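You operate a simulated robot arm through the tools that you are given. There is no shell and no other tool.

The job below is to be done with a simulated robot arm. You get a single attempt, and the scene is never put back.

## Task
Let the blue striped fender down to the green band, then plug it.
Fine: the nozzle goes back on its stand.

Only the result counts: the job must be done as asked and must still hold three seconds after the hand-in. Knocking over, shifting, dropping, spilling or breaking anything else fails it.

## Robot
A 7-joint arm with a three-finger gripper, fixed in place. Base frame: the origin is on the floor under the middle of its stand, x ahead of it, y to its left, z up. Readings come in m, rad, newtons and seconds.
It reaches about 1.342 m from its shoulder. Its first joint turns from -2.897 to 2.897 rad. Payload 2.69 kg.
Tool frame: the origin (TCP) lies between the finger pads and is the grasp point; the fingertips stand 0.03 m ahead of it; z points along the fingers, y is the line along which they close. The gripper opens to 0.128 m; its body begins 0.117 m behind the TCP.
Orientation is that of the tool frame in the base frame, as a unit quaternion [x, y, z, w]. With the fingers straight down and closing along the base's y, the tool's x points along the base's -x, its y along +y and its z along -z.

## Interface
- The arm moves only by the tool nudge_tool. Its argument "rows" is a list of rows, each a list of 7 numbers: the shift along the base's x, y, z in m, then the turn, a rotation vector about the base's x, y, z in degrees, then the closure, from 0 (fully open) to 1 (shut). In form: [[dx, dy, dz, wx, wy, wz, fingers], ...]. A call has 1 to 20 rows; each row shifts and turns the commanded pose from where the row before left it. Each row takes 0.2 s and may step no farther than 0.05 m and 0.15 rad from the row before; otherwise, or with a gripper value out of range, the whole call is refused. Where a pose cannot be reached the arm comes as near as it can. A force on the tool above 90 N (or 10 N above the force at the start of the call, whichever is more), or a blocked arm, ends the call early, and 0.2 s more pass. The fingers move at their own pace (about 0.127 m/s each) and stop on an object; they squeeze with about 29 N. The grip force told is the motor's: it shows also when the fingers shut on nothing. Time passes only in rows, and 0.2 s behind the last, so rows that do not move let the fingers close. The reply holds the time, the measured pose of the TCP, the force on the tool along the base axes, the opening and the grip force, in the units named above and with some noise, with the torque about the TCP (base axes, N m) and any sound that the robot's microphone picked up.
- Cameras (640 x 400 px; columns grow to the right, rows downward): "scene" is fixed at [0.2211, -0.4994, 1.5387]; the picture's right is [0.62, -0.78, 0.00], its down [-0.56, -0.44, -0.70] and it looks along [0.55, 0.44, -0.71] (base axes); focal length 338 px, centre (320, 200). "wrist" rides on the gripper at [0.058, 0.054, -0.131] in the tool frame; the picture's right is [-0.68, 0.74, 0.00], its down [-0.62, -0.57, -0.55] and it looks along [-0.40, -0.37, 0.84] (tool axes); focal length 234 px, centre (320, 200). There is no depth. A picture from a camera that has moved, and an enlarged one, comes with that camera's place and axes in the base frame and with its lens.
- grab_frame(camera): a new picture of that camera. The clock stands still meanwhile.
- slide_trunk(by): moves the trunk up (or, below 0, down) by that many m; the arm rides with it, the base frame stays. It gives what a move gives, with no picture.
- zoom(camera, box): a new picture of the part [left, top, right, bottom] of that camera's present view, enlarged. The clock stands still meanwhile.
- job_done(): hands the job in; it is judged then, once.

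Places have to be worked out from the pictures, the camera data and where the tool is seen. Open the gripper and draw the arm clear of the work before you hand the job in, unless the task says otherwise.

The tools are called after "Emit:" by a JSON object that holds its "fn" and its "kwargs". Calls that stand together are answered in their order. nudge_tool: Moves the arm, as the interface text tells. Its arguments: {"type":"object","properties":{"rows":{"type":"array","items":{"type":"array","items":{"type":"number"}}}},"required":["rows"]} The other tools are called the same way: slide_trunk (by) moves the trunk up or down; grab_frame (camera) takes a picture; zoom (camera, box) takes an enlarged picture of a part of a camera's view; job_done () hands the job in.

At the start:

```text
t: 0.0
tcp_pos: [0.702, 0.0422, 1.1469]
tcp_rot: [0.0, 1.0, 0.0, 0.0]
contact_force: [-0.6, 0.6, 0.5]
ft_torque: [-0.04, 0.02, -0.01]
width: 0.128
grasp_force: 0.1
trunk travel left (down, up): [-0.15, 0.2]
```

scene: 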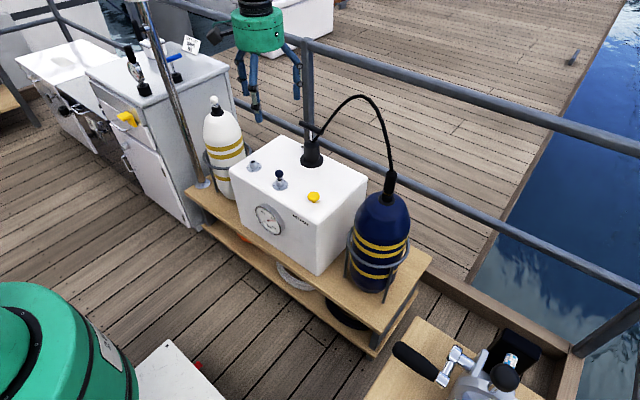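
wrist: 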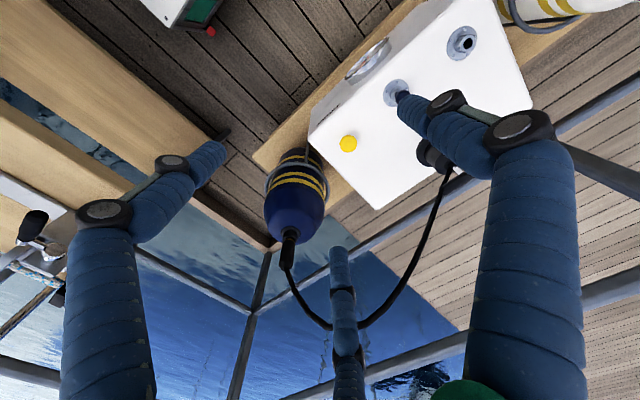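

I start by looking closer at the bench: the box with gauge and plug, the two fenders, the nozzle and hose. I take enlarged pictures before moving anything.

Emit:
{"fn": "zoom", "kwargs": {"camera": "scene", "box": [220, 80, 440, 340]}}

Emit:
{"fn": "zoom", "kwargs": {"camera": "scene", "box": [230, 130, 380, 240]}}

Emit:
{"fn": "zoom", "kwargs": {"camera": "scene", "box": [330, 150, 450, 310]}}

Emit:
{"fn": "zoom", "kwargs": {"camera": "wrist", "box": [240, 0, 540, 260]}}

```text
1.54 times, centred on (330, 210) of scene
camera zoom: at [0.2211, -0.4994, 1.5387], right [0.62, -0.78, 0.0], down [-0.56, -0.44, -0.7], along [0.55, 0.44, -0.71], focal length 520 px, centre (305, 185)
```

zoom: 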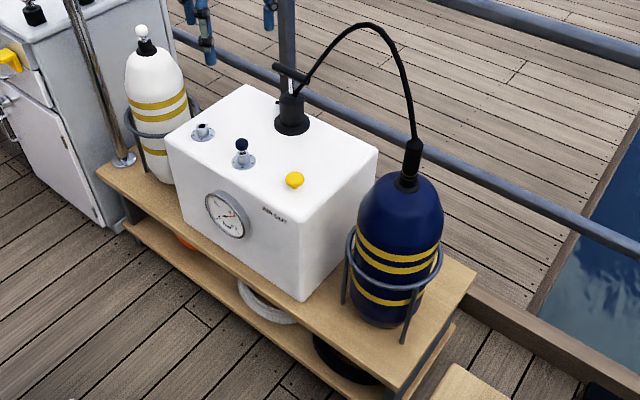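

```text
3.64 times, centred on (305, 185) of scene
camera zoom: at [0.2211, -0.4994, 1.5387], right [0.62, -0.78, 0.0], down [-0.56, -0.44, -0.7], along [0.55, 0.44, -0.71], focal length 1229 px, centre (374, 254)
```

zoom: 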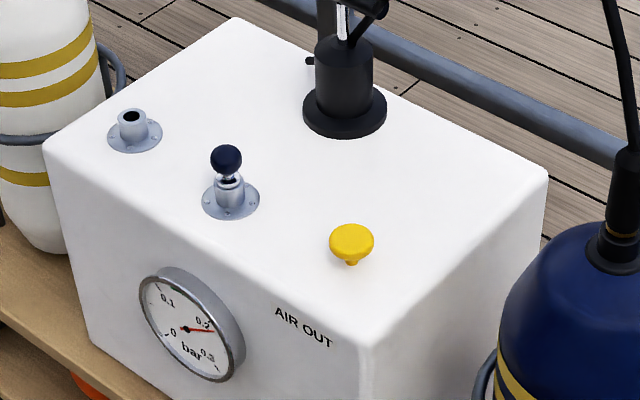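

```text
2.50 times, centred on (390, 230) of scene
camera zoom: at [0.2211, -0.4994, 1.5387], right [0.62, -0.78, 0.0], down [-0.56, -0.44, -0.7], along [0.55, 0.44, -0.71], focal length 845 px, centre (145, 125)
```

zoom: 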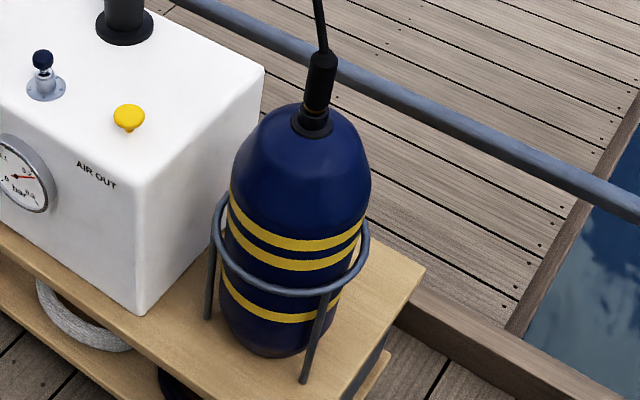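

```text
1.54 times, centred on (390, 130) of wrist
camera zoom: at [0.6444, 0.0951, 1.2793], right [0.68, 0.74, 0.0], down [0.62, -0.57, 0.55], along [0.4, -0.37, -0.84], focal length 360 px, centre (212, 308)
```

zoom: 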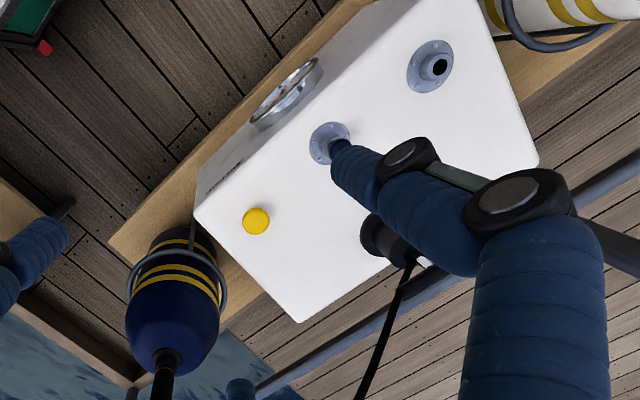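

The box has a gauge (about 0.22 bar), a yellow button near "AIR OUT", a blue-ball plug in a socket, an empty socket and a black thing at the hose's root. I enlarge each further to learn what they are.

Emit:
{"fn": "zoom", "kwargs": {"camera": "scene", "box": [250, 198, 290, 242]}}

Emit:
{"fn": "zoom", "kwargs": {"camera": "scene", "box": [295, 90, 365, 175]}}

Emit:
{"fn": "zoom", "kwargs": {"camera": "scene", "box": [245, 155, 325, 210]}}

Emit:
{"fn": "zoom", "kwargs": {"camera": "scene", "box": [365, 155, 415, 215]}}

Emit:
{"fn": "zoom", "kwargs": {"camera": "scene", "box": [180, 80, 260, 200]}}

Emit:
{"fn": "zoom", "kwargs": {"camera": "wrist", "box": [250, 150, 350, 250]}}

```text
9.09 times, centred on (270, 220) of scene
camera zoom: at [0.2211, -0.4994, 1.5387], right [0.62, -0.78, 0.0], down [-0.56, -0.44, -0.7], along [0.55, 0.44, -0.71], focal length 3072 px, centre (774, 18)
```

zoom: 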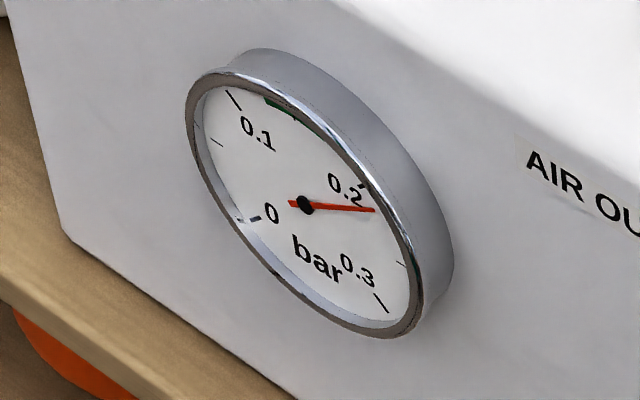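

```text
4.71 times, centred on (330, 132) of scene
camera zoom: at [0.2211, -0.4994, 1.5387], right [0.62, -0.78, 0.0], down [-0.56, -0.44, -0.7], along [0.55, 0.44, -0.71], focal length 1590 px, centre (273, 518)
```

zoom: 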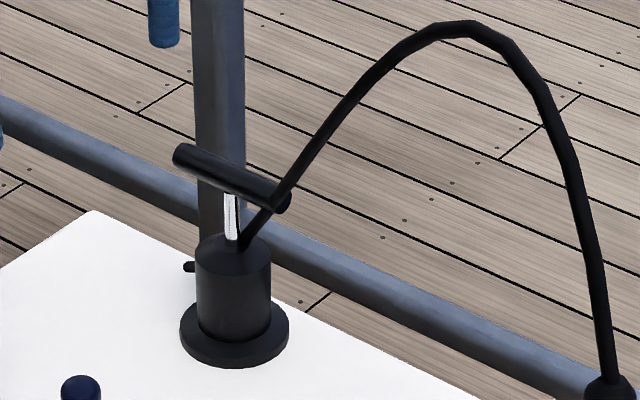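

```text
7.27 times, centred on (285, 182) of scene
camera zoom: at [0.2211, -0.4994, 1.5387], right [0.62, -0.78, 0.0], down [-0.56, -0.44, -0.7], along [0.55, 0.44, -0.71], focal length 2458 px, centre (574, 327)
```

zoom: 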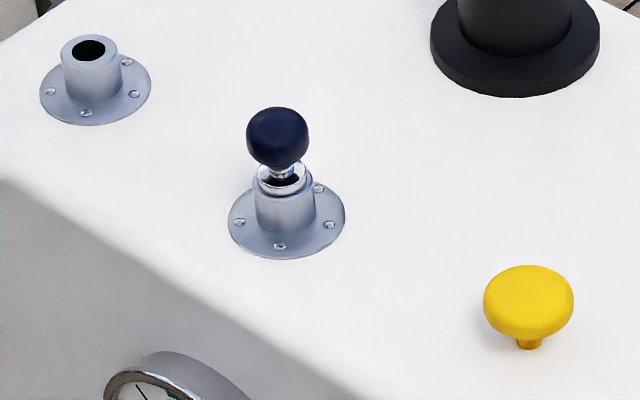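

```text
6.67 times, centred on (390, 185) of scene
camera zoom: at [0.2211, -0.4994, 1.5387], right [0.62, -0.78, 0.0], down [-0.56, -0.44, -0.7], along [0.55, 0.44, -0.71], focal length 2253 px, centre (-147, 300)
```

zoom: 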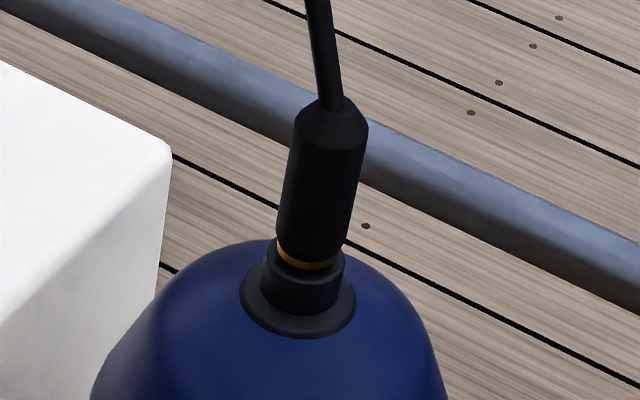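

```text
3.33 times, centred on (220, 140) of scene
camera zoom: at [0.2211, -0.4994, 1.5387], right [0.62, -0.78, 0.0], down [-0.56, -0.44, -0.7], along [0.55, 0.44, -0.71], focal length 1126 px, centre (653, 400)
```

zoom: 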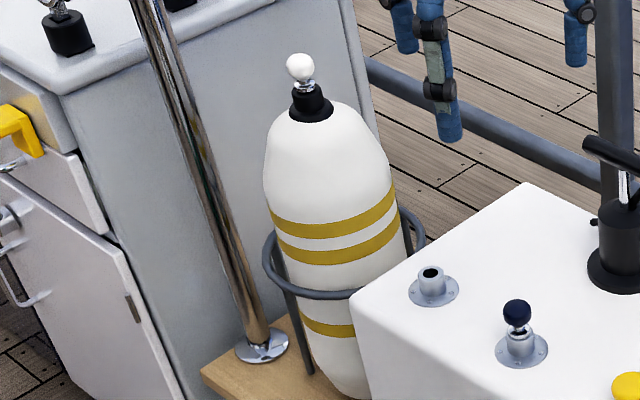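

```text
4.00 times, centred on (300, 200) of wrist
camera zoom: at [0.6444, 0.0951, 1.2793], right [0.68, 0.74, 0.0], down [0.62, -0.57, 0.55], along [0.4, -0.37, -0.84], focal length 937 px, centre (400, 200)
```

zoom: 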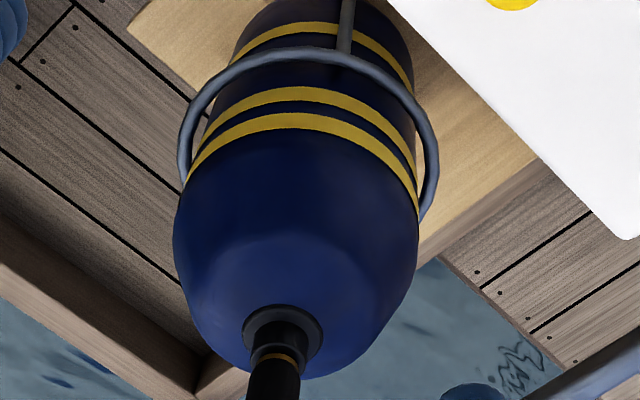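

The triangulated places: yellow button about (0.834, 0.015, 0.74), blue-ball plug about (0.835, 0.17, 0.75), empty socket about (0.834, 0.308, 0.745), fender valve collar about (0.884, -0.222, 0.845). I turn and tilt the wrist back in free air to look at the gauge and the top of the box more squarely.

Emit:
{"fn": "nudge_tool", "kwargs": {"rows": [[-0.022, 0.009, -0.025, 0, 0, 8.5, 0], [-0.022, 0.009, -0.025, 0, 0, 8.5, 0], [-0.022, 0.009, -0.025, 0, 0, 8.5, 0], [-0.022, 0.009, -0.025, 0, 0, 8.5, 0], [-0.022, 0.009, -0.025, 0, 0, 8.5, 0], [-0.022, 0.009, -0.025, 0, -8.5, 0, 0], [-0.022, 0.009, -0.025, 0, -8.5, 0, 0], [-0.022, 0.009, -0.025, 0, -8.5, 0, 0], [-0.022, 0.009, -0.025, 0, -8.5, 0, 0]]}}

Emit:
{"fn": "grab_frame", "kwargs": {"camera": "wrist"}}

Emit:
{"fn": "grab_frame", "kwargs": {"camera": "scene"}}

```text
t: 2.2
tcp_pos: [0.4009, 0.0835, 0.7837]
tcp_rot: [-0.374, 0.915, -0.104, 0.11]
contact_force: [0.8, 0.3, -0.7]
ft_torque: [-0.04, 0.05, 0.01]
width: 0.1279
grasp_force: 0.0
trunk travel left (down, up): [-0.15, 0.2]
stopped in row 9: the arm was blocked; the commanded pose is now the measured one
```

```text
taken
camera wrist: at [0.2887, 0.0927, 0.8876], right [-0.02, 0.99, -0.12], down [0.65, 0.1, 0.75], along [0.76, -0.06, -0.65], focal length 234 px, centre (320, 200)
```

wrist: 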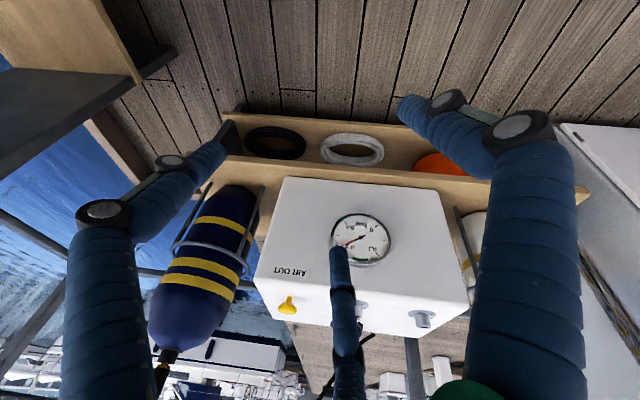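

```text
taken
```

scene: 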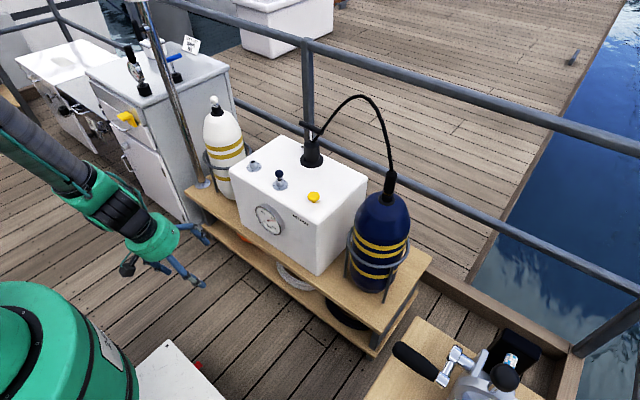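

The arm came to a limit (no contact force, only the pose could not be followed), but the gauge is now seen well. I enlarge the gauge and the sockets in this view.

Emit:
{"fn": "zoom", "kwargs": {"camera": "wrist", "box": [325, 205, 397, 275]}}

Emit:
{"fn": "zoom", "kwargs": {"camera": "wrist", "box": [260, 170, 480, 380]}}

Emit:
{"fn": "zoom", "kwargs": {"camera": "scene", "box": [255, 200, 285, 240]}}

Emit:
{"fn": "zoom", "kwargs": {"camera": "scene", "box": [290, 100, 350, 170]}}

```text
5.71 times, centred on (361, 240) of wrist
camera zoom: at [0.2887, 0.0927, 0.8876], right [-0.02, 0.99, -0.12], down [0.65, 0.1, 0.75], along [0.76, -0.06, -0.65], focal length 1338 px, centre (86, -29)
```

zoom: 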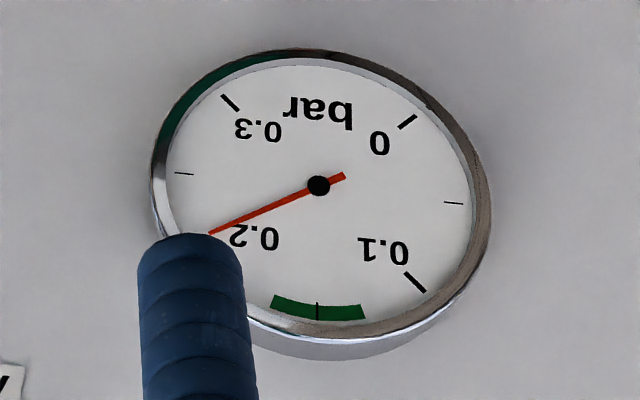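

```text
1.90 times, centred on (370, 275) of wrist
camera zoom: at [0.2887, 0.0927, 0.8876], right [-0.02, 0.99, -0.12], down [0.65, 0.1, 0.75], along [0.76, -0.06, -0.65], focal length 446 px, centre (225, 57)
```

zoom: 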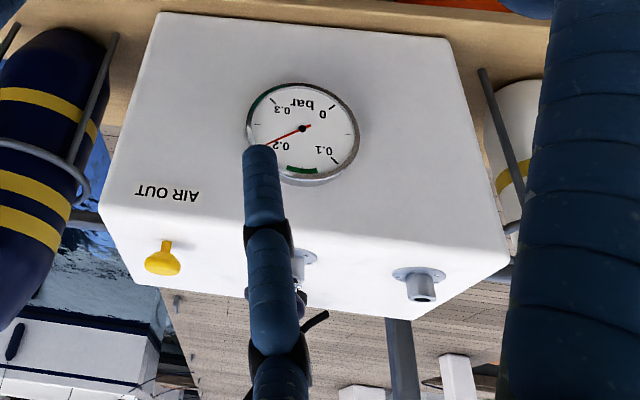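

```text
10.00 times, centred on (270, 220) of scene
camera zoom: at [0.2211, -0.4994, 1.5387], right [0.62, -0.78, 0.0], down [-0.56, -0.44, -0.7], along [0.55, 0.44, -0.71], focal length 3379 px, centre (820, 0)
```

zoom: 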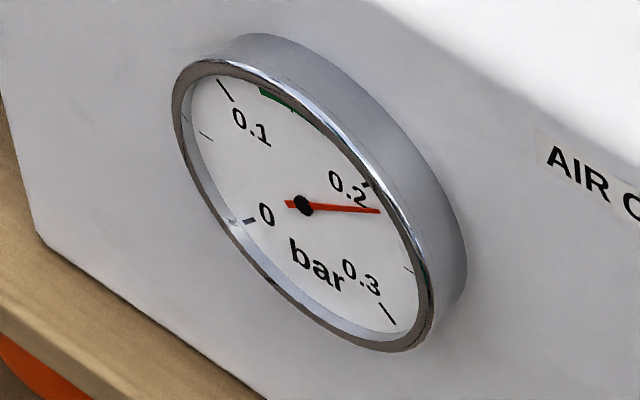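

```text
5.71 times, centred on (320, 135) of scene
camera zoom: at [0.2211, -0.4994, 1.5387], right [0.62, -0.78, 0.0], down [-0.56, -0.44, -0.7], along [0.55, 0.44, -0.71], focal length 1931 px, centre (320, 571)
```

zoom: 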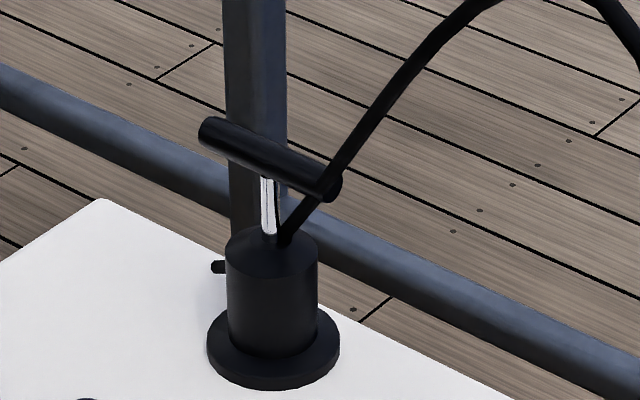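

The green band runs from about 0.13 to 0.17 bar, and the needle stands at about 0.21, so air must be let out by the yellow "AIR OUT" knob. I set the tool upright again, shut the fingers and go above the front of the box to look closely at the sockets and knob.

Emit:
{"fn": "nudge_tool", "kwargs": {"rows": [[0.02, 0.01, 0.03, 2.19, 5.38, -0.67, 0.5], [0.03, 0.012, 0.03, 2.19, 5.38, -0.67, 1], [0.035, 0.015, 0.025, 2.19, 5.38, -0.67, 1], [0.035, 0.015, 0.025, 0, 0, 0, 1], [0.035, 0.015, 0.025, 0, 0, 0, 1], [0.035, 0.015, 0.025, 0, 0, 0, 1], [0.035, 0.015, 0.025, 0, 0, 0, 1], [0.02, 0.01, 0.01, 0, 0, 0, 1]]}}

Emit:
{"fn": "grab_frame", "kwargs": {"camera": "wrist"}}

Emit:
{"fn": "grab_frame", "kwargs": {"camera": "scene"}}

```text
t: 4.0
tcp_pos: [0.6437, 0.1887, 0.979]
tcp_rot: [-0.361, 0.932, 0.0, 0.0]
contact_force: [0.5, -0.3, -0.3]
ft_torque: [0.04, -0.04, -0.02]
width: 0.0023
grasp_force: 29.2
trunk travel left (down, up): [-0.15, 0.2]
```

```text
taken
camera wrist: at [0.5644, 0.1888, 1.1118], right [0.0, 1.0, 0.0], down [0.84, 0.0, 0.55], along [0.55, 0.0, -0.84], focal length 234 px, centre (320, 200)
```

wrist: 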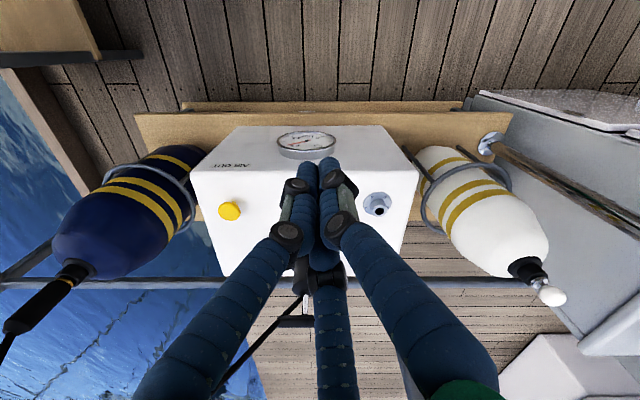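

```text
taken
```

scene: 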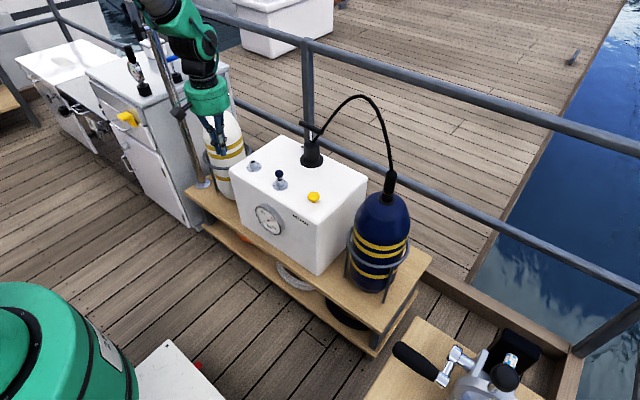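

Upright pose is good, with a clear view. I enlarge the empty socket, the yellow knob, the nozzle in the fender and the pump area.

Emit:
{"fn": "zoom", "kwargs": {"camera": "wrist", "box": [350, 180, 410, 230]}}

Emit:
{"fn": "zoom", "kwargs": {"camera": "wrist", "box": [200, 180, 260, 230]}}

Emit:
{"fn": "zoom", "kwargs": {"camera": "wrist", "box": [0, 240, 120, 350]}}

Emit:
{"fn": "zoom", "kwargs": {"camera": "wrist", "box": [490, 240, 580, 320]}}

Emit:
{"fn": "zoom", "kwargs": {"camera": "wrist", "box": [230, 250, 400, 350]}}

```text
8.00 times, centred on (380, 205) of wrist
camera zoom: at [0.5644, 0.1888, 1.1118], right [0.0, 1.0, 0.0], down [0.84, 0.0, 0.55], along [0.55, 0.0, -0.84], focal length 1873 px, centre (-160, 160)
```

zoom: 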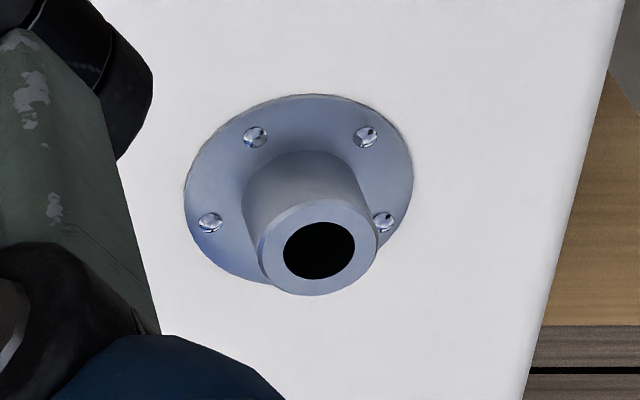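

```text
8.00 times, centred on (230, 205) of wrist
camera zoom: at [0.5644, 0.1888, 1.1118], right [0.0, 1.0, 0.0], down [0.84, 0.0, 0.55], along [0.55, 0.0, -0.84], focal length 1873 px, centre (1040, 160)
```

zoom: 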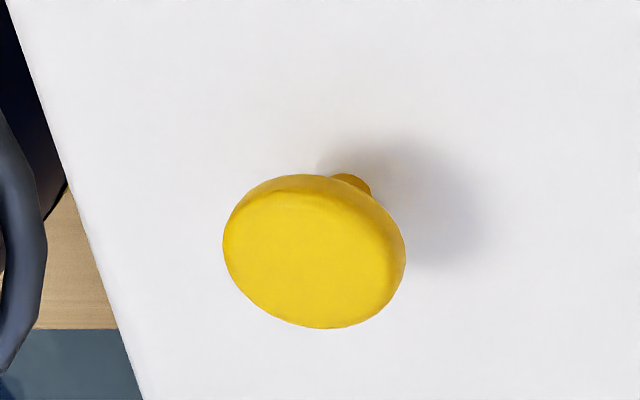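

```text
3.64 times, centred on (60, 295) of wrist
camera zoom: at [0.5644, 0.1888, 1.1118], right [0.0, 1.0, 0.0], down [0.84, 0.0, 0.55], along [0.55, 0.0, -0.84], focal length 852 px, centre (1266, -146)
```

zoom: 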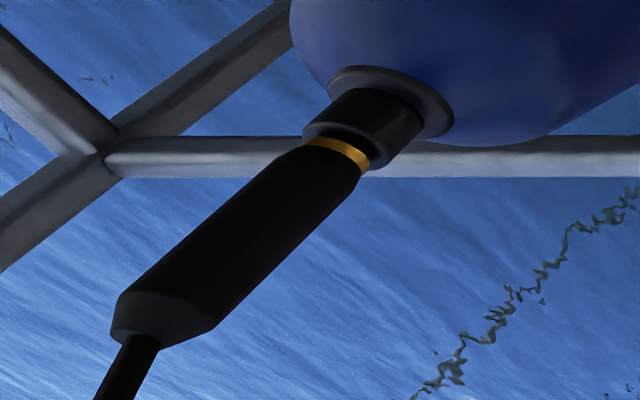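

```text
5.00 times, centred on (535, 280) of wrist
camera zoom: at [0.5644, 0.1888, 1.1118], right [0.0, 1.0, 0.0], down [0.84, 0.0, 0.55], along [0.55, 0.0, -0.84], focal length 1171 px, centre (-755, -200)
```

zoom: 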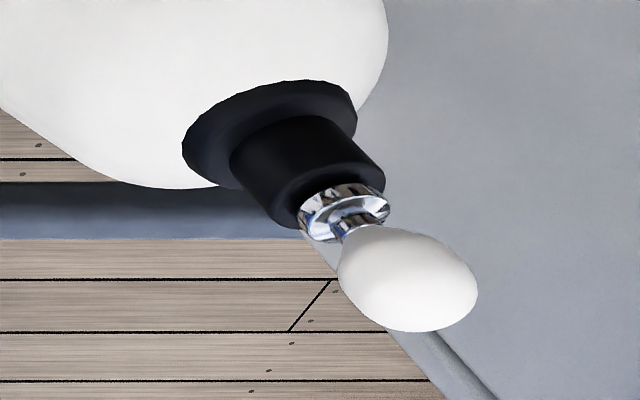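

```text
3.76 times, centred on (315, 300) of wrist
camera zoom: at [0.5644, 0.1888, 1.1118], right [0.0, 1.0, 0.0], down [0.84, 0.0, 0.55], along [0.55, 0.0, -0.84], focal length 882 px, centre (339, -176)
```

zoom: 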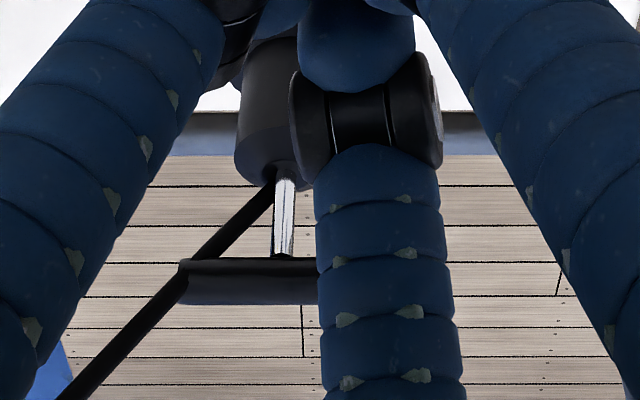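

The socket with the hole is at about (0.837, 0.307), rim z 0.74, the box top z is about 0.705, and the knob's top is at about (0.832, 0.0125, 0.750). I carry the shut fingers over the knob, staying clear of the hose arch (x about 0.95, z about 1.08).

Emit:
{"fn": "nudge_tool", "kwargs": {"rows": [[0.0313, -0.0294, -0.01, 0, 0, 0, 1], [0.0313, -0.0294, -0.01, 0, 0, 0, 1], [0.0313, -0.0294, -0.01, 0, 0, 0, 1], [0.0313, -0.0294, -0.01, 0, 0, 0, 1], [0.0313, -0.0294, -0.01, 0, 0, 0, 1], [0.0318, -0.0292, -0.01, 0, 0, 0, 1], [0, 0, -0.03, 0, 0, 0, 1], [0, 0, -0.03, 0, 0, 0, 1], [0, 0, -0.02, 0, 0, 0, 1], [0, 0, 0, 0, 0, 0, 1]]}}

Emit:
{"fn": "grab_frame", "kwargs": {"camera": "wrist"}}

Emit:
{"fn": "grab_frame", "kwargs": {"camera": "scene"}}

```text
t: 6.2
tcp_pos: [0.8324, 0.0154, 0.8382]
tcp_rot: [-0.362, 0.932, 0.0, 0.0]
contact_force: [-0.6, -0.8, -0.1]
ft_torque: [0.02, -0.01, 0.01]
width: 0.0022
grasp_force: 29.1
trunk travel left (down, up): [-0.15, 0.2]
```

```text
taken
camera wrist: at [0.7537, 0.0141, 0.9692], right [0.0, 1.0, 0.0], down [0.84, 0.0, 0.55], along [0.55, 0.0, -0.84], focal length 234 px, centre (320, 200)
```

wrist: 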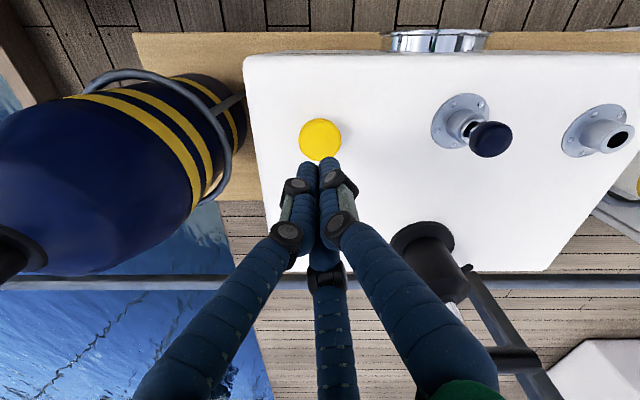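

```text
taken
```

scene: 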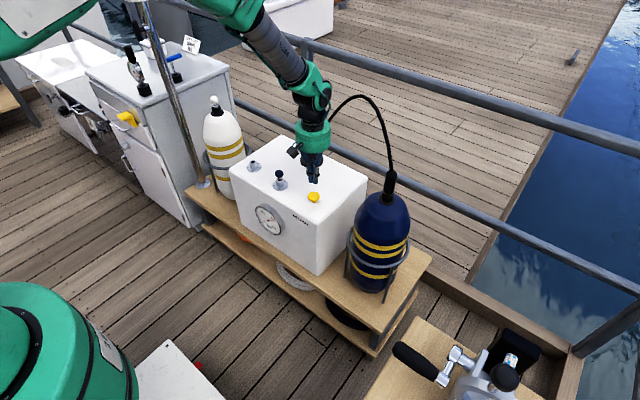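

The fingertips are above the knob, and the gauge stays visible in the scene view. I enlarge the gauge and the plug in the wrist view before pressing.

Emit:
{"fn": "zoom", "kwargs": {"camera": "wrist", "box": [420, 80, 520, 170]}}

Emit:
{"fn": "zoom", "kwargs": {"camera": "scene", "box": [270, 80, 350, 240]}}

Emit:
{"fn": "zoom", "kwargs": {"camera": "scene", "box": [250, 198, 290, 242]}}

```text
4.44 times, centred on (470, 125) of wrist
camera zoom: at [0.7537, 0.0141, 0.9692], right [0.0, 1.0, 0.0], down [0.84, 0.0, 0.55], along [0.55, 0.0, -0.84], focal length 1041 px, centre (-347, 533)
```

zoom: 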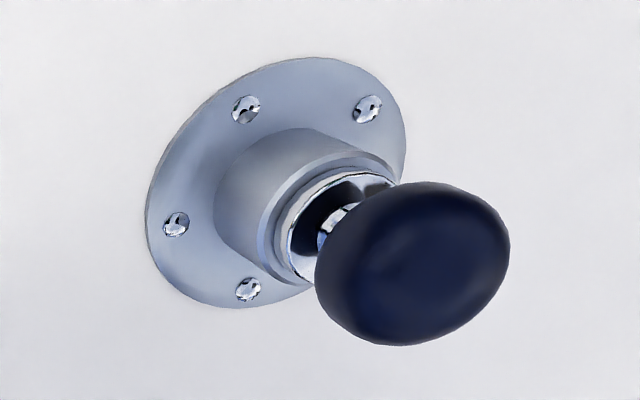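

```text
2.50 times, centred on (310, 160) of scene
camera zoom: at [0.2211, -0.4994, 1.5387], right [0.62, -0.78, 0.0], down [-0.56, -0.44, -0.7], along [0.55, 0.44, -0.71], focal length 845 px, centre (345, 300)
```

zoom: 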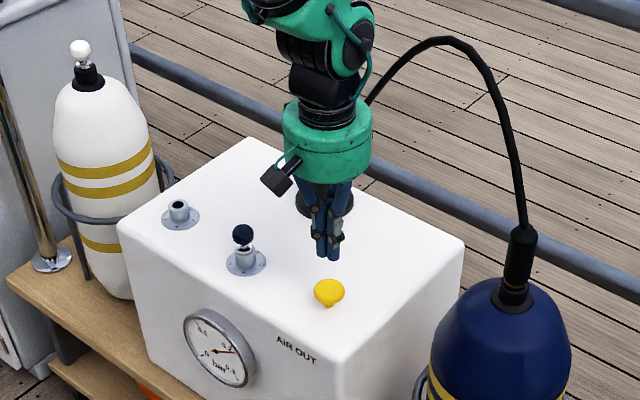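

```text
9.09 times, centred on (270, 220) of scene
camera zoom: at [0.2211, -0.4994, 1.5387], right [0.62, -0.78, 0.0], down [-0.56, -0.44, -0.7], along [0.55, 0.44, -0.71], focal length 3072 px, centre (774, 18)
```

zoom: 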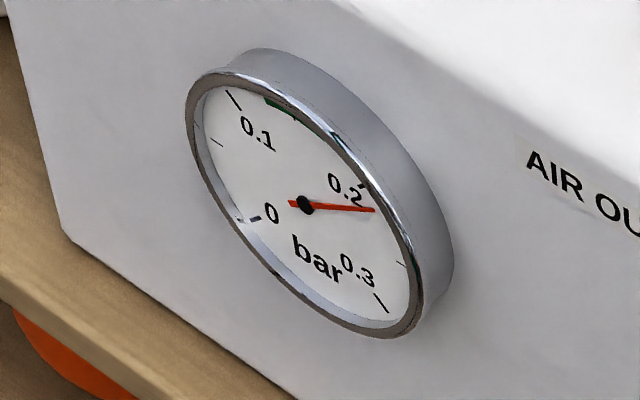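

Needle still at 0.21. I lower the shut fingers to just above the knob first.

Emit:
{"fn": "nudge_tool", "kwargs": {"rows": [[-0.003, -0.001, -0.02, 0, 0, 0, 1], [0, 0, -0.02, 0, 0, 0, 1], [0, 0, -0.005, 0, 0, 0, 1]]}}

Emit:
{"fn": "zoom", "kwargs": {"camera": "scene", "box": [280, 150, 350, 220]}}

Emit:
{"fn": "zoom", "kwargs": {"camera": "wrist", "box": [270, 90, 370, 190]}}

```text
t: 7.0
tcp_pos: [0.8291, 0.0134, 0.7928]
tcp_rot: [-0.362, 0.932, 0.001, 0.002]
contact_force: [0.1, 0.2, 0.2]
ft_torque: [-0.01, 0.02, 0.04]
width: 0.0021
grasp_force: 29.1
trunk travel left (down, up): [-0.15, 0.2]
```

```text
5.71 times, centred on (315, 185) of scene
camera zoom: at [0.2211, -0.4994, 1.5387], right [0.62, -0.78, 0.0], down [-0.56, -0.44, -0.7], along [0.55, 0.44, -0.71], focal length 1931 px, centre (349, 286)
```

zoom: 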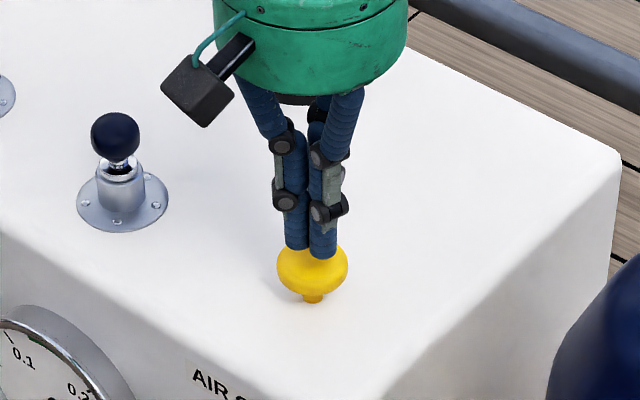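

```text
4.00 times, centred on (320, 140) of wrist
camera zoom: at [0.751, 0.012, 0.9246], right [0.0, 1.0, 0.0], down [0.84, 0.0, 0.55], along [0.55, 0.0, -0.84], focal length 937 px, centre (320, 440)
```

zoom: 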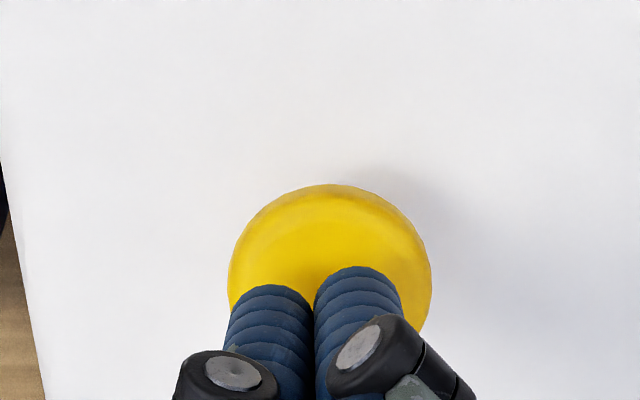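

The tips are centred over the knob at about 1 cm above. I press down in small steps and watch the force and sound.

Emit:
{"fn": "nudge_tool", "kwargs": {"rows": [[0, 0, -0.006, 0, 0, 0, 1], [0, 0, -0.004, 0, 0, 0, 1]]}}

Emit:
{"fn": "zoom", "kwargs": {"camera": "scene", "box": [250, 198, 290, 242]}}

```text
t: 7.6
tcp_pos: [0.8285, 0.0115, 0.7844]
tcp_rot: [-0.362, 0.932, 0.0, 0.002]
contact_force: [-0.1, -0.6, -0.3]
ft_torque: [0.01, -0.01, 0.0]
width: 0.0025
grasp_force: 29.1
trunk travel left (down, up): [-0.15, 0.2]
```

```text
9.09 times, centred on (270, 220) of scene
camera zoom: at [0.2211, -0.4994, 1.5387], right [0.62, -0.78, 0.0], down [-0.56, -0.44, -0.7], along [0.55, 0.44, -0.71], focal length 3072 px, centre (774, 18)
```

zoom: 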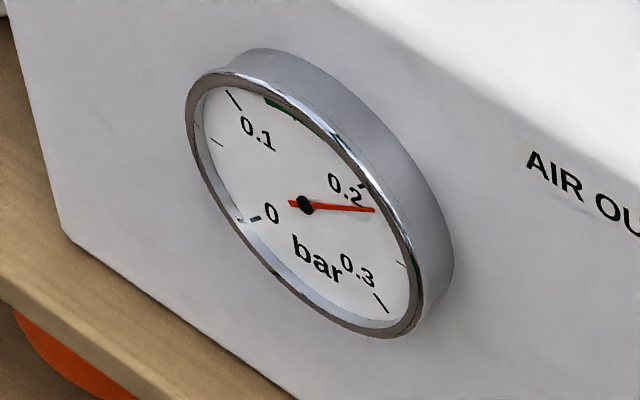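

No contact yet and the needle has not moved. I go on in small steps.

Emit:
{"fn": "nudge_tool", "kwargs": {"rows": [[0, 0.001, -0.004, 0, 0, 0, 1], [0, 0, -0.003, 0, 0, 0, 1]]}}

Emit:
{"fn": "zoom", "kwargs": {"camera": "scene", "box": [280, 150, 350, 220]}}

```text
t: 8.2
tcp_pos: [0.8304, 0.0124, 0.777]
tcp_rot: [-0.361, 0.932, 0.0, 0.001]
contact_force: [-0.1, -0.3, 0.4]
ft_torque: [-0.04, -0.02, -0.03]
width: 0.0023
grasp_force: 31.3
trunk travel left (down, up): [-0.15, 0.2]
```

```text
5.71 times, centred on (315, 185) of scene
camera zoom: at [0.2211, -0.4994, 1.5387], right [0.62, -0.78, 0.0], down [-0.56, -0.44, -0.7], along [0.55, 0.44, -0.71], focal length 1931 px, centre (349, 286)
```

zoom: 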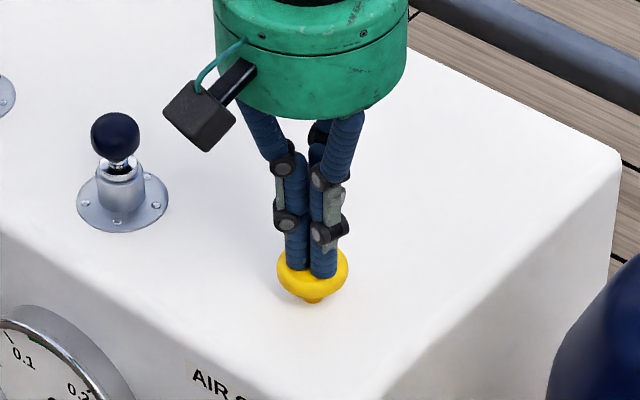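

Tips are at z about 0.747, right at the knob's top, with no force yet. I press a few mm more.

Emit:
{"fn": "nudge_tool", "kwargs": {"rows": [[0, 0, -0.003, 0, 0, 0, 1], [0, 0, -0.002, 0, 0, 0, 1]]}}

Emit:
{"fn": "zoom", "kwargs": {"camera": "scene", "box": [250, 198, 290, 242]}}

```text
t: 8.8
tcp_pos: [0.83, 0.0123, 0.7724]
tcp_rot: [-0.361, 0.933, 0.0, 0.001]
contact_force: [0.1, -0.4, 1.6]
ft_torque: [-0.04, 0.01, 0.02]
width: 0.0064
grasp_force: 31.5
trunk travel left (down, up): [-0.15, 0.2]
```

```text
9.09 times, centred on (270, 220) of scene
camera zoom: at [0.2211, -0.4994, 1.5387], right [0.62, -0.78, 0.0], down [-0.56, -0.44, -0.7], along [0.55, 0.44, -0.71], focal length 3072 px, centre (774, 18)
```

zoom: 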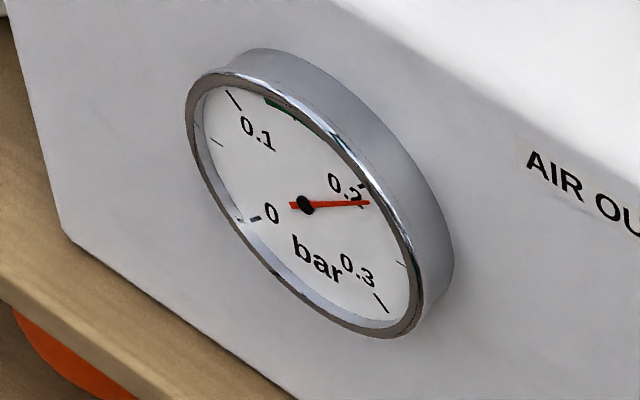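

The needle has begun to fall (about 0.205), with 1.6 N on the tool. I hold there shortly and read the rate.

Emit:
{"fn": "nudge_tool", "kwargs": {"rows": [[0, 0, 0, 0, 0, 0, 1]]}}

Emit:
{"fn": "zoom", "kwargs": {"camera": "scene", "box": [250, 198, 290, 242]}}

```text
t: 9.2
tcp_pos: [0.8298, 0.0137, 0.7717]
tcp_rot: [-0.362, 0.932, 0.0, 0.001]
contact_force: [0.7, -0.4, 2.1]
ft_torque: [-0.05, -0.03, 0.0]
width: 0.0062
grasp_force: 30.8
trunk travel left (down, up): [-0.15, 0.2]
```

```text
9.09 times, centred on (270, 220) of scene
camera zoom: at [0.2211, -0.4994, 1.5387], right [0.62, -0.78, 0.0], down [-0.56, -0.44, -0.7], along [0.55, 0.44, -0.71], focal length 3072 px, centre (774, 18)
```

zoom: 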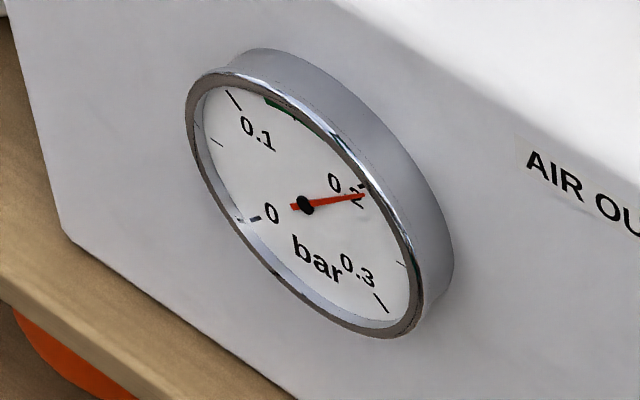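

The needle is at about 0.205, falling roughly 0.01 bar/s. I hold the knob for about two seconds more and read again.

Emit:
{"fn": "nudge_tool", "kwargs": {"rows": [[0, 0, 0, 0, 0, 0, 1], [0, 0, 0, 0, 0, 0, 1], [0, 0, 0, 0, 0, 0, 1], [0, 0, 0, 0, 0, 0, 1], [0, 0, 0, 0, 0, 0, 1], [0, 0, 0, 0, 0, 0, 1], [0, 0, 0, 0, 0, 0, 1]]}}

Emit:
{"fn": "zoom", "kwargs": {"camera": "scene", "box": [250, 198, 290, 242]}}

```text
t: 10.8
tcp_pos: [0.8297, 0.0132, 0.7726]
tcp_rot: [-0.362, 0.932, 0.0, 0.001]
contact_force: [0.8, -1.2, 2.3]
ft_torque: [-0.02, -0.01, -0.04]
width: 0.0061
grasp_force: 31.5
trunk travel left (down, up): [-0.15, 0.2]
```

```text
9.09 times, centred on (270, 220) of scene
camera zoom: at [0.2211, -0.4994, 1.5387], right [0.62, -0.78, 0.0], down [-0.56, -0.44, -0.7], along [0.55, 0.44, -0.71], focal length 3072 px, centre (774, 18)
```

zoom: 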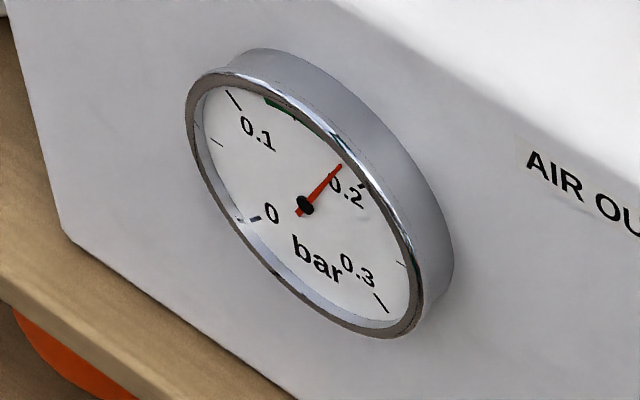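

The needle is now at about 0.184, falling about 0.013 bar/s. I hold about one second more.

Emit:
{"fn": "nudge_tool", "kwargs": {"rows": [[0, 0, 0, 0, 0, 0, 1], [0, 0, 0, 0, 0, 0, 1], [0, 0, 0, 0, 0, 0, 1], [0, 0, 0, 0, 0, 0, 1]]}}

Emit:
{"fn": "zoom", "kwargs": {"camera": "scene", "box": [250, 198, 290, 242]}}

```text
t: 11.8
tcp_pos: [0.8294, 0.0124, 0.7725]
tcp_rot: [-0.361, 0.932, 0.002, 0.001]
contact_force: [0.4, -0.5, 2.6]
ft_torque: [-0.03, 0.03, -0.01]
width: 0.0059
grasp_force: 31.1
trunk travel left (down, up): [-0.15, 0.2]
```

```text
9.09 times, centred on (270, 220) of scene
camera zoom: at [0.2211, -0.4994, 1.5387], right [0.62, -0.78, 0.0], down [-0.56, -0.44, -0.7], along [0.55, 0.44, -0.71], focal length 3072 px, centre (774, 18)
```

zoom: 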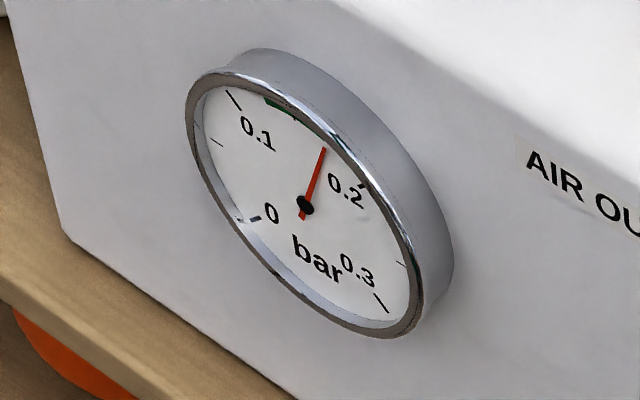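

About 0.172 now, just above the band. I hold for a little longer, then read again.

Emit:
{"fn": "nudge_tool", "kwargs": {"rows": [[0, 0, 0, 0, 0, 0, 1], [0, 0, 0, 0, 0, 0, 1], [0, 0, 0, 0, 0, 0, 1]]}}

Emit:
{"fn": "zoom", "kwargs": {"camera": "scene", "box": [250, 198, 290, 242]}}

```text
t: 12.6
tcp_pos: [0.8299, 0.0128, 0.7726]
tcp_rot: [-0.362, 0.932, 0.0, 0.001]
contact_force: [0.4, -0.4, 2.3]
ft_torque: [-0.02, -0.02, 0.0]
width: 0.0056
grasp_force: 31.6
trunk travel left (down, up): [-0.15, 0.2]
```

```text
9.09 times, centred on (270, 220) of scene
camera zoom: at [0.2211, -0.4994, 1.5387], right [0.62, -0.78, 0.0], down [-0.56, -0.44, -0.7], along [0.55, 0.44, -0.71], focal length 3072 px, centre (774, 18)
```

zoom: 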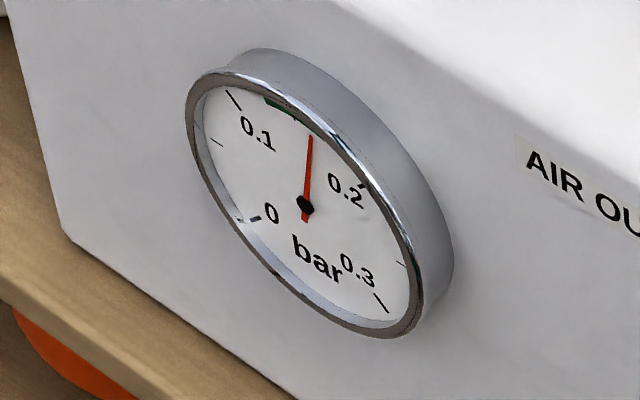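

The needle is at about 0.161, inside the green band. I lift off the knob now and check that it stays there.

Emit:
{"fn": "nudge_tool", "kwargs": {"rows": [[0, 0, 0.03, 0, 0, 0, 1], [0, 0, 0.04, 0, 0, 0, 1], [0, 0, 0.03, 0, 0, 0, 1]]}}

Emit:
{"fn": "zoom", "kwargs": {"camera": "scene", "box": [250, 198, 290, 242]}}

Emit:
{"fn": "zoom", "kwargs": {"camera": "scene", "box": [280, 130, 360, 220]}}

```text
t: 13.4
tcp_pos: [0.8259, 0.0118, 0.8741]
tcp_rot: [-0.362, 0.932, 0.0, 0.0]
contact_force: [-1.2, 0.7, 0.3]
ft_torque: [-0.01, -0.02, 0.01]
width: 0.002
grasp_force: 31.2
trunk travel left (down, up): [-0.15, 0.2]
```

```text
9.09 times, centred on (270, 220) of scene
camera zoom: at [0.2211, -0.4994, 1.5387], right [0.62, -0.78, 0.0], down [-0.56, -0.44, -0.7], along [0.55, 0.44, -0.71], focal length 3072 px, centre (774, 18)
```

zoom: 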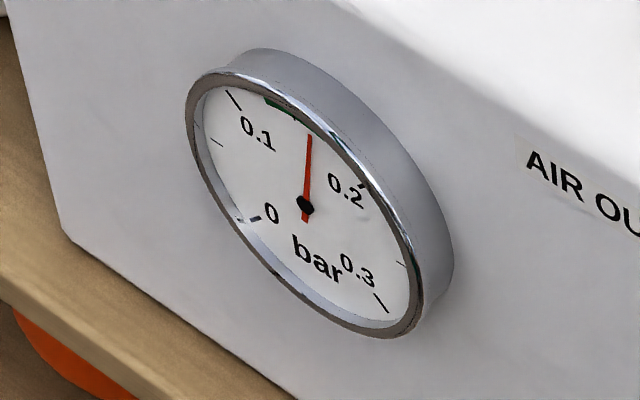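

```text
4.44 times, centred on (320, 175) of scene
camera zoom: at [0.2211, -0.4994, 1.5387], right [0.62, -0.78, 0.0], down [-0.56, -0.44, -0.7], along [0.55, 0.44, -0.71], focal length 1502 px, centre (320, 311)
```

zoom: 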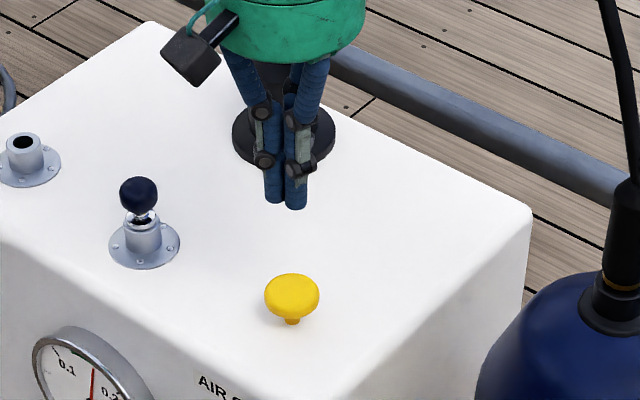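

The needle rests at about 0.160 bar, within the band, and holds. Next is the nozzle: I open the fingers, back to the near side of the hose arch, and lean the hand 20° away from the hose with the finger gap facing it, to see the nozzle before grasping.

Emit:
{"fn": "nudge_tool", "kwargs": {"rows": [[-0.03, -0.015, 0.03, 0, 0, 0, 1], [-0.03, -0.025, 0.03, 0, 0, 0, 0.5], [-0.026, -0.022, 0.03, 0, 0, 0, 0], [0, -0.035, 0.02, 4.7, -4.7, 0, 0], [0, -0.035, 0.02, 4.7, -4.7, 0, 0], [0, -0.035, 0.02, 4.7, -4.7, 0, 0], [0, -0.035, 0.02, 0, 0, 0, 0], [0, -0.035, 0.0, 0, 0, 0, 0], [0, -0.035, 0.0, 0, 0, 0, 0], [0, 0, 0, 0, 0, 0, 0]]}}

Emit:
{"fn": "grab_frame", "kwargs": {"camera": "wrist"}}

Emit:
{"fn": "grab_frame", "kwargs": {"camera": "scene"}}

```text
t: 15.6
tcp_pos: [0.7434, -0.26, 1.0397]
tcp_rot: [-0.357, 0.918, 0.07, 0.158]
contact_force: [0.2, -0.5, 0.1]
ft_torque: [0.04, 0.0, 0.01]
width: 0.1279
grasp_force: 0.1
trunk travel left (down, up): [-0.15, 0.2]
```

```text
taken
camera wrist: at [0.6361, -0.2897, 1.1455], right [-0.03, 0.97, 0.24], down [0.68, -0.16, 0.72], along [0.73, 0.19, -0.65], focal length 234 px, centre (320, 200)
```

wrist: 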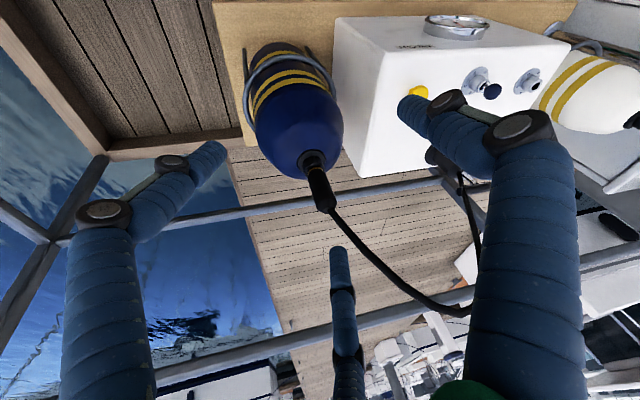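

```text
taken
```

scene: 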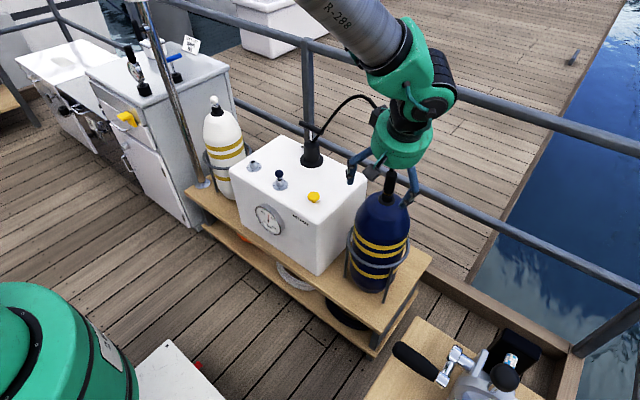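

The nozzle and hose are well in view. I enlarge the nozzle in both cameras to fix its place.

Emit:
{"fn": "zoom", "kwargs": {"camera": "wrist", "box": [270, 130, 370, 230]}}

Emit:
{"fn": "zoom", "kwargs": {"camera": "scene", "box": [340, 120, 440, 220]}}

Emit:
{"fn": "zoom", "kwargs": {"camera": "scene", "box": [250, 198, 290, 242]}}

```text
4.00 times, centred on (320, 180) of wrist
camera zoom: at [0.6361, -0.2897, 1.1455], right [-0.03, 0.97, 0.24], down [0.68, -0.16, 0.72], along [0.73, 0.19, -0.65], focal length 937 px, centre (320, 280)
```

zoom: 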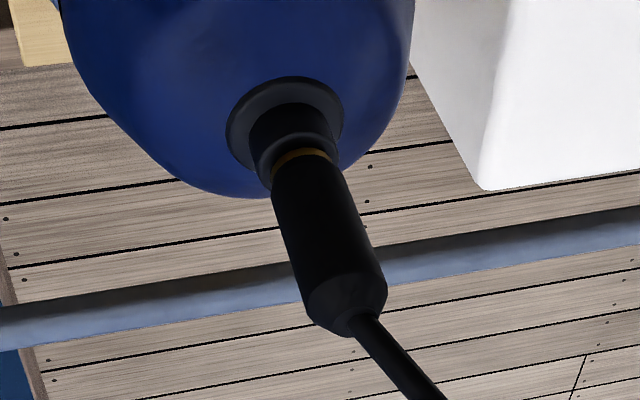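

```text
4.00 times, centred on (390, 170) of scene
camera zoom: at [0.2211, -0.4994, 1.5387], right [0.62, -0.78, 0.0], down [-0.56, -0.44, -0.7], along [0.55, 0.44, -0.71], focal length 1352 px, centre (40, 320)
```

zoom: 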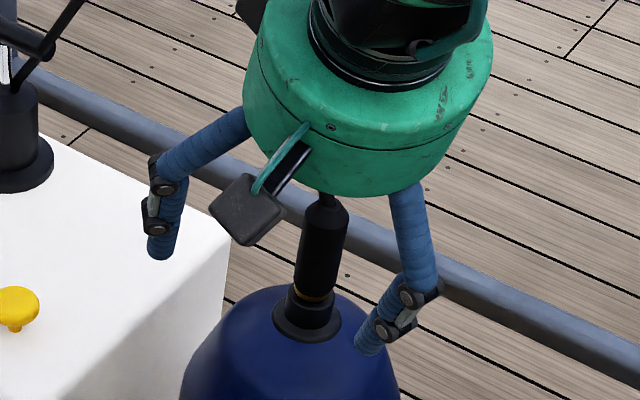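

```text
9.09 times, centred on (270, 220) of scene
camera zoom: at [0.2211, -0.4994, 1.5387], right [0.62, -0.78, 0.0], down [-0.56, -0.44, -0.7], along [0.55, 0.44, -0.71], focal length 3072 px, centre (774, 18)
```

zoom: 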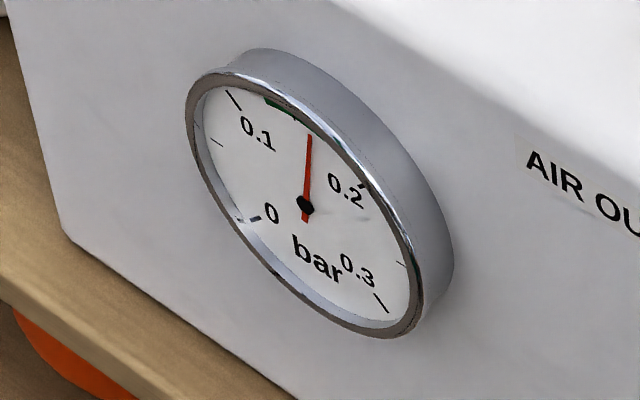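

The nozzle body stands upright at about (0.880, -0.220), from z 0.868 to 0.936; grasp height 0.903. I go up above the hose end, over the nozzle, and come down along the leaning tool axis, stopping halfway to check.

Emit:
{"fn": "nudge_tool", "kwargs": {"rows": [[0, -0.008, 0.045, 0, 0, 0, 0], [0, -0.008, 0.045, 0, 0, 0, 0], [0.0395, -0.001, 0, 0, 0, 0, 0], [0.0395, -0.001, 0, 0, 0, 0, 0], [0.0097, 0.0097, -0.0376, 0, 0, 0, 0], [0.0097, 0.0097, -0.0376, 0, 0, 0, 0], [0, 0, 0, 0, 0, 0, 0]]}}

Emit:
{"fn": "grab_frame", "kwargs": {"camera": "wrist"}}

Emit:
{"fn": "zoom", "kwargs": {"camera": "scene", "box": [300, 60, 460, 230]}}

```text
t: 17.2
tcp_pos: [0.8437, -0.2618, 1.0513]
tcp_rot: [-0.357, 0.918, 0.07, 0.16]
contact_force: [1.1, 0.3, -0.9]
ft_torque: [0.03, 0.06, 0.02]
width: 0.128
grasp_force: 0.0
trunk travel left (down, up): [-0.15, 0.2]
```

```text
taken
camera wrist: at [0.736, -0.2915, 1.1562], right [-0.03, 0.97, 0.24], down [0.68, -0.16, 0.72], along [0.73, 0.18, -0.65], focal length 234 px, centre (320, 200)
```

wrist: 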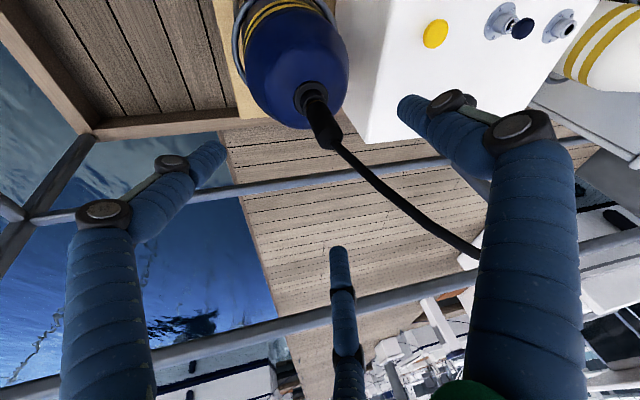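

```text
2.35 times, centred on (380, 145) of scene
camera zoom: at [0.2211, -0.4994, 1.5387], right [0.62, -0.78, 0.0], down [-0.56, -0.44, -0.7], along [0.55, 0.44, -0.71], focal length 795 px, centre (179, 329)
```

zoom: 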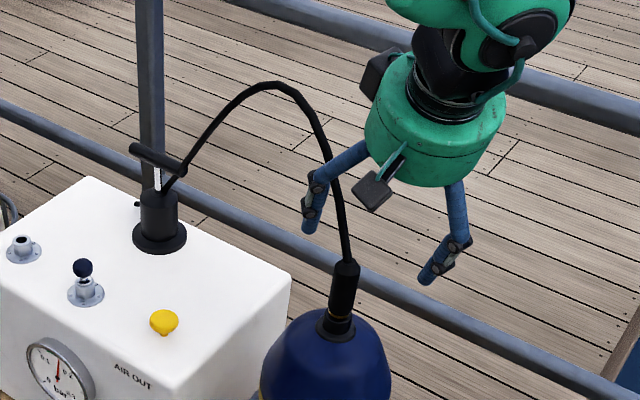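

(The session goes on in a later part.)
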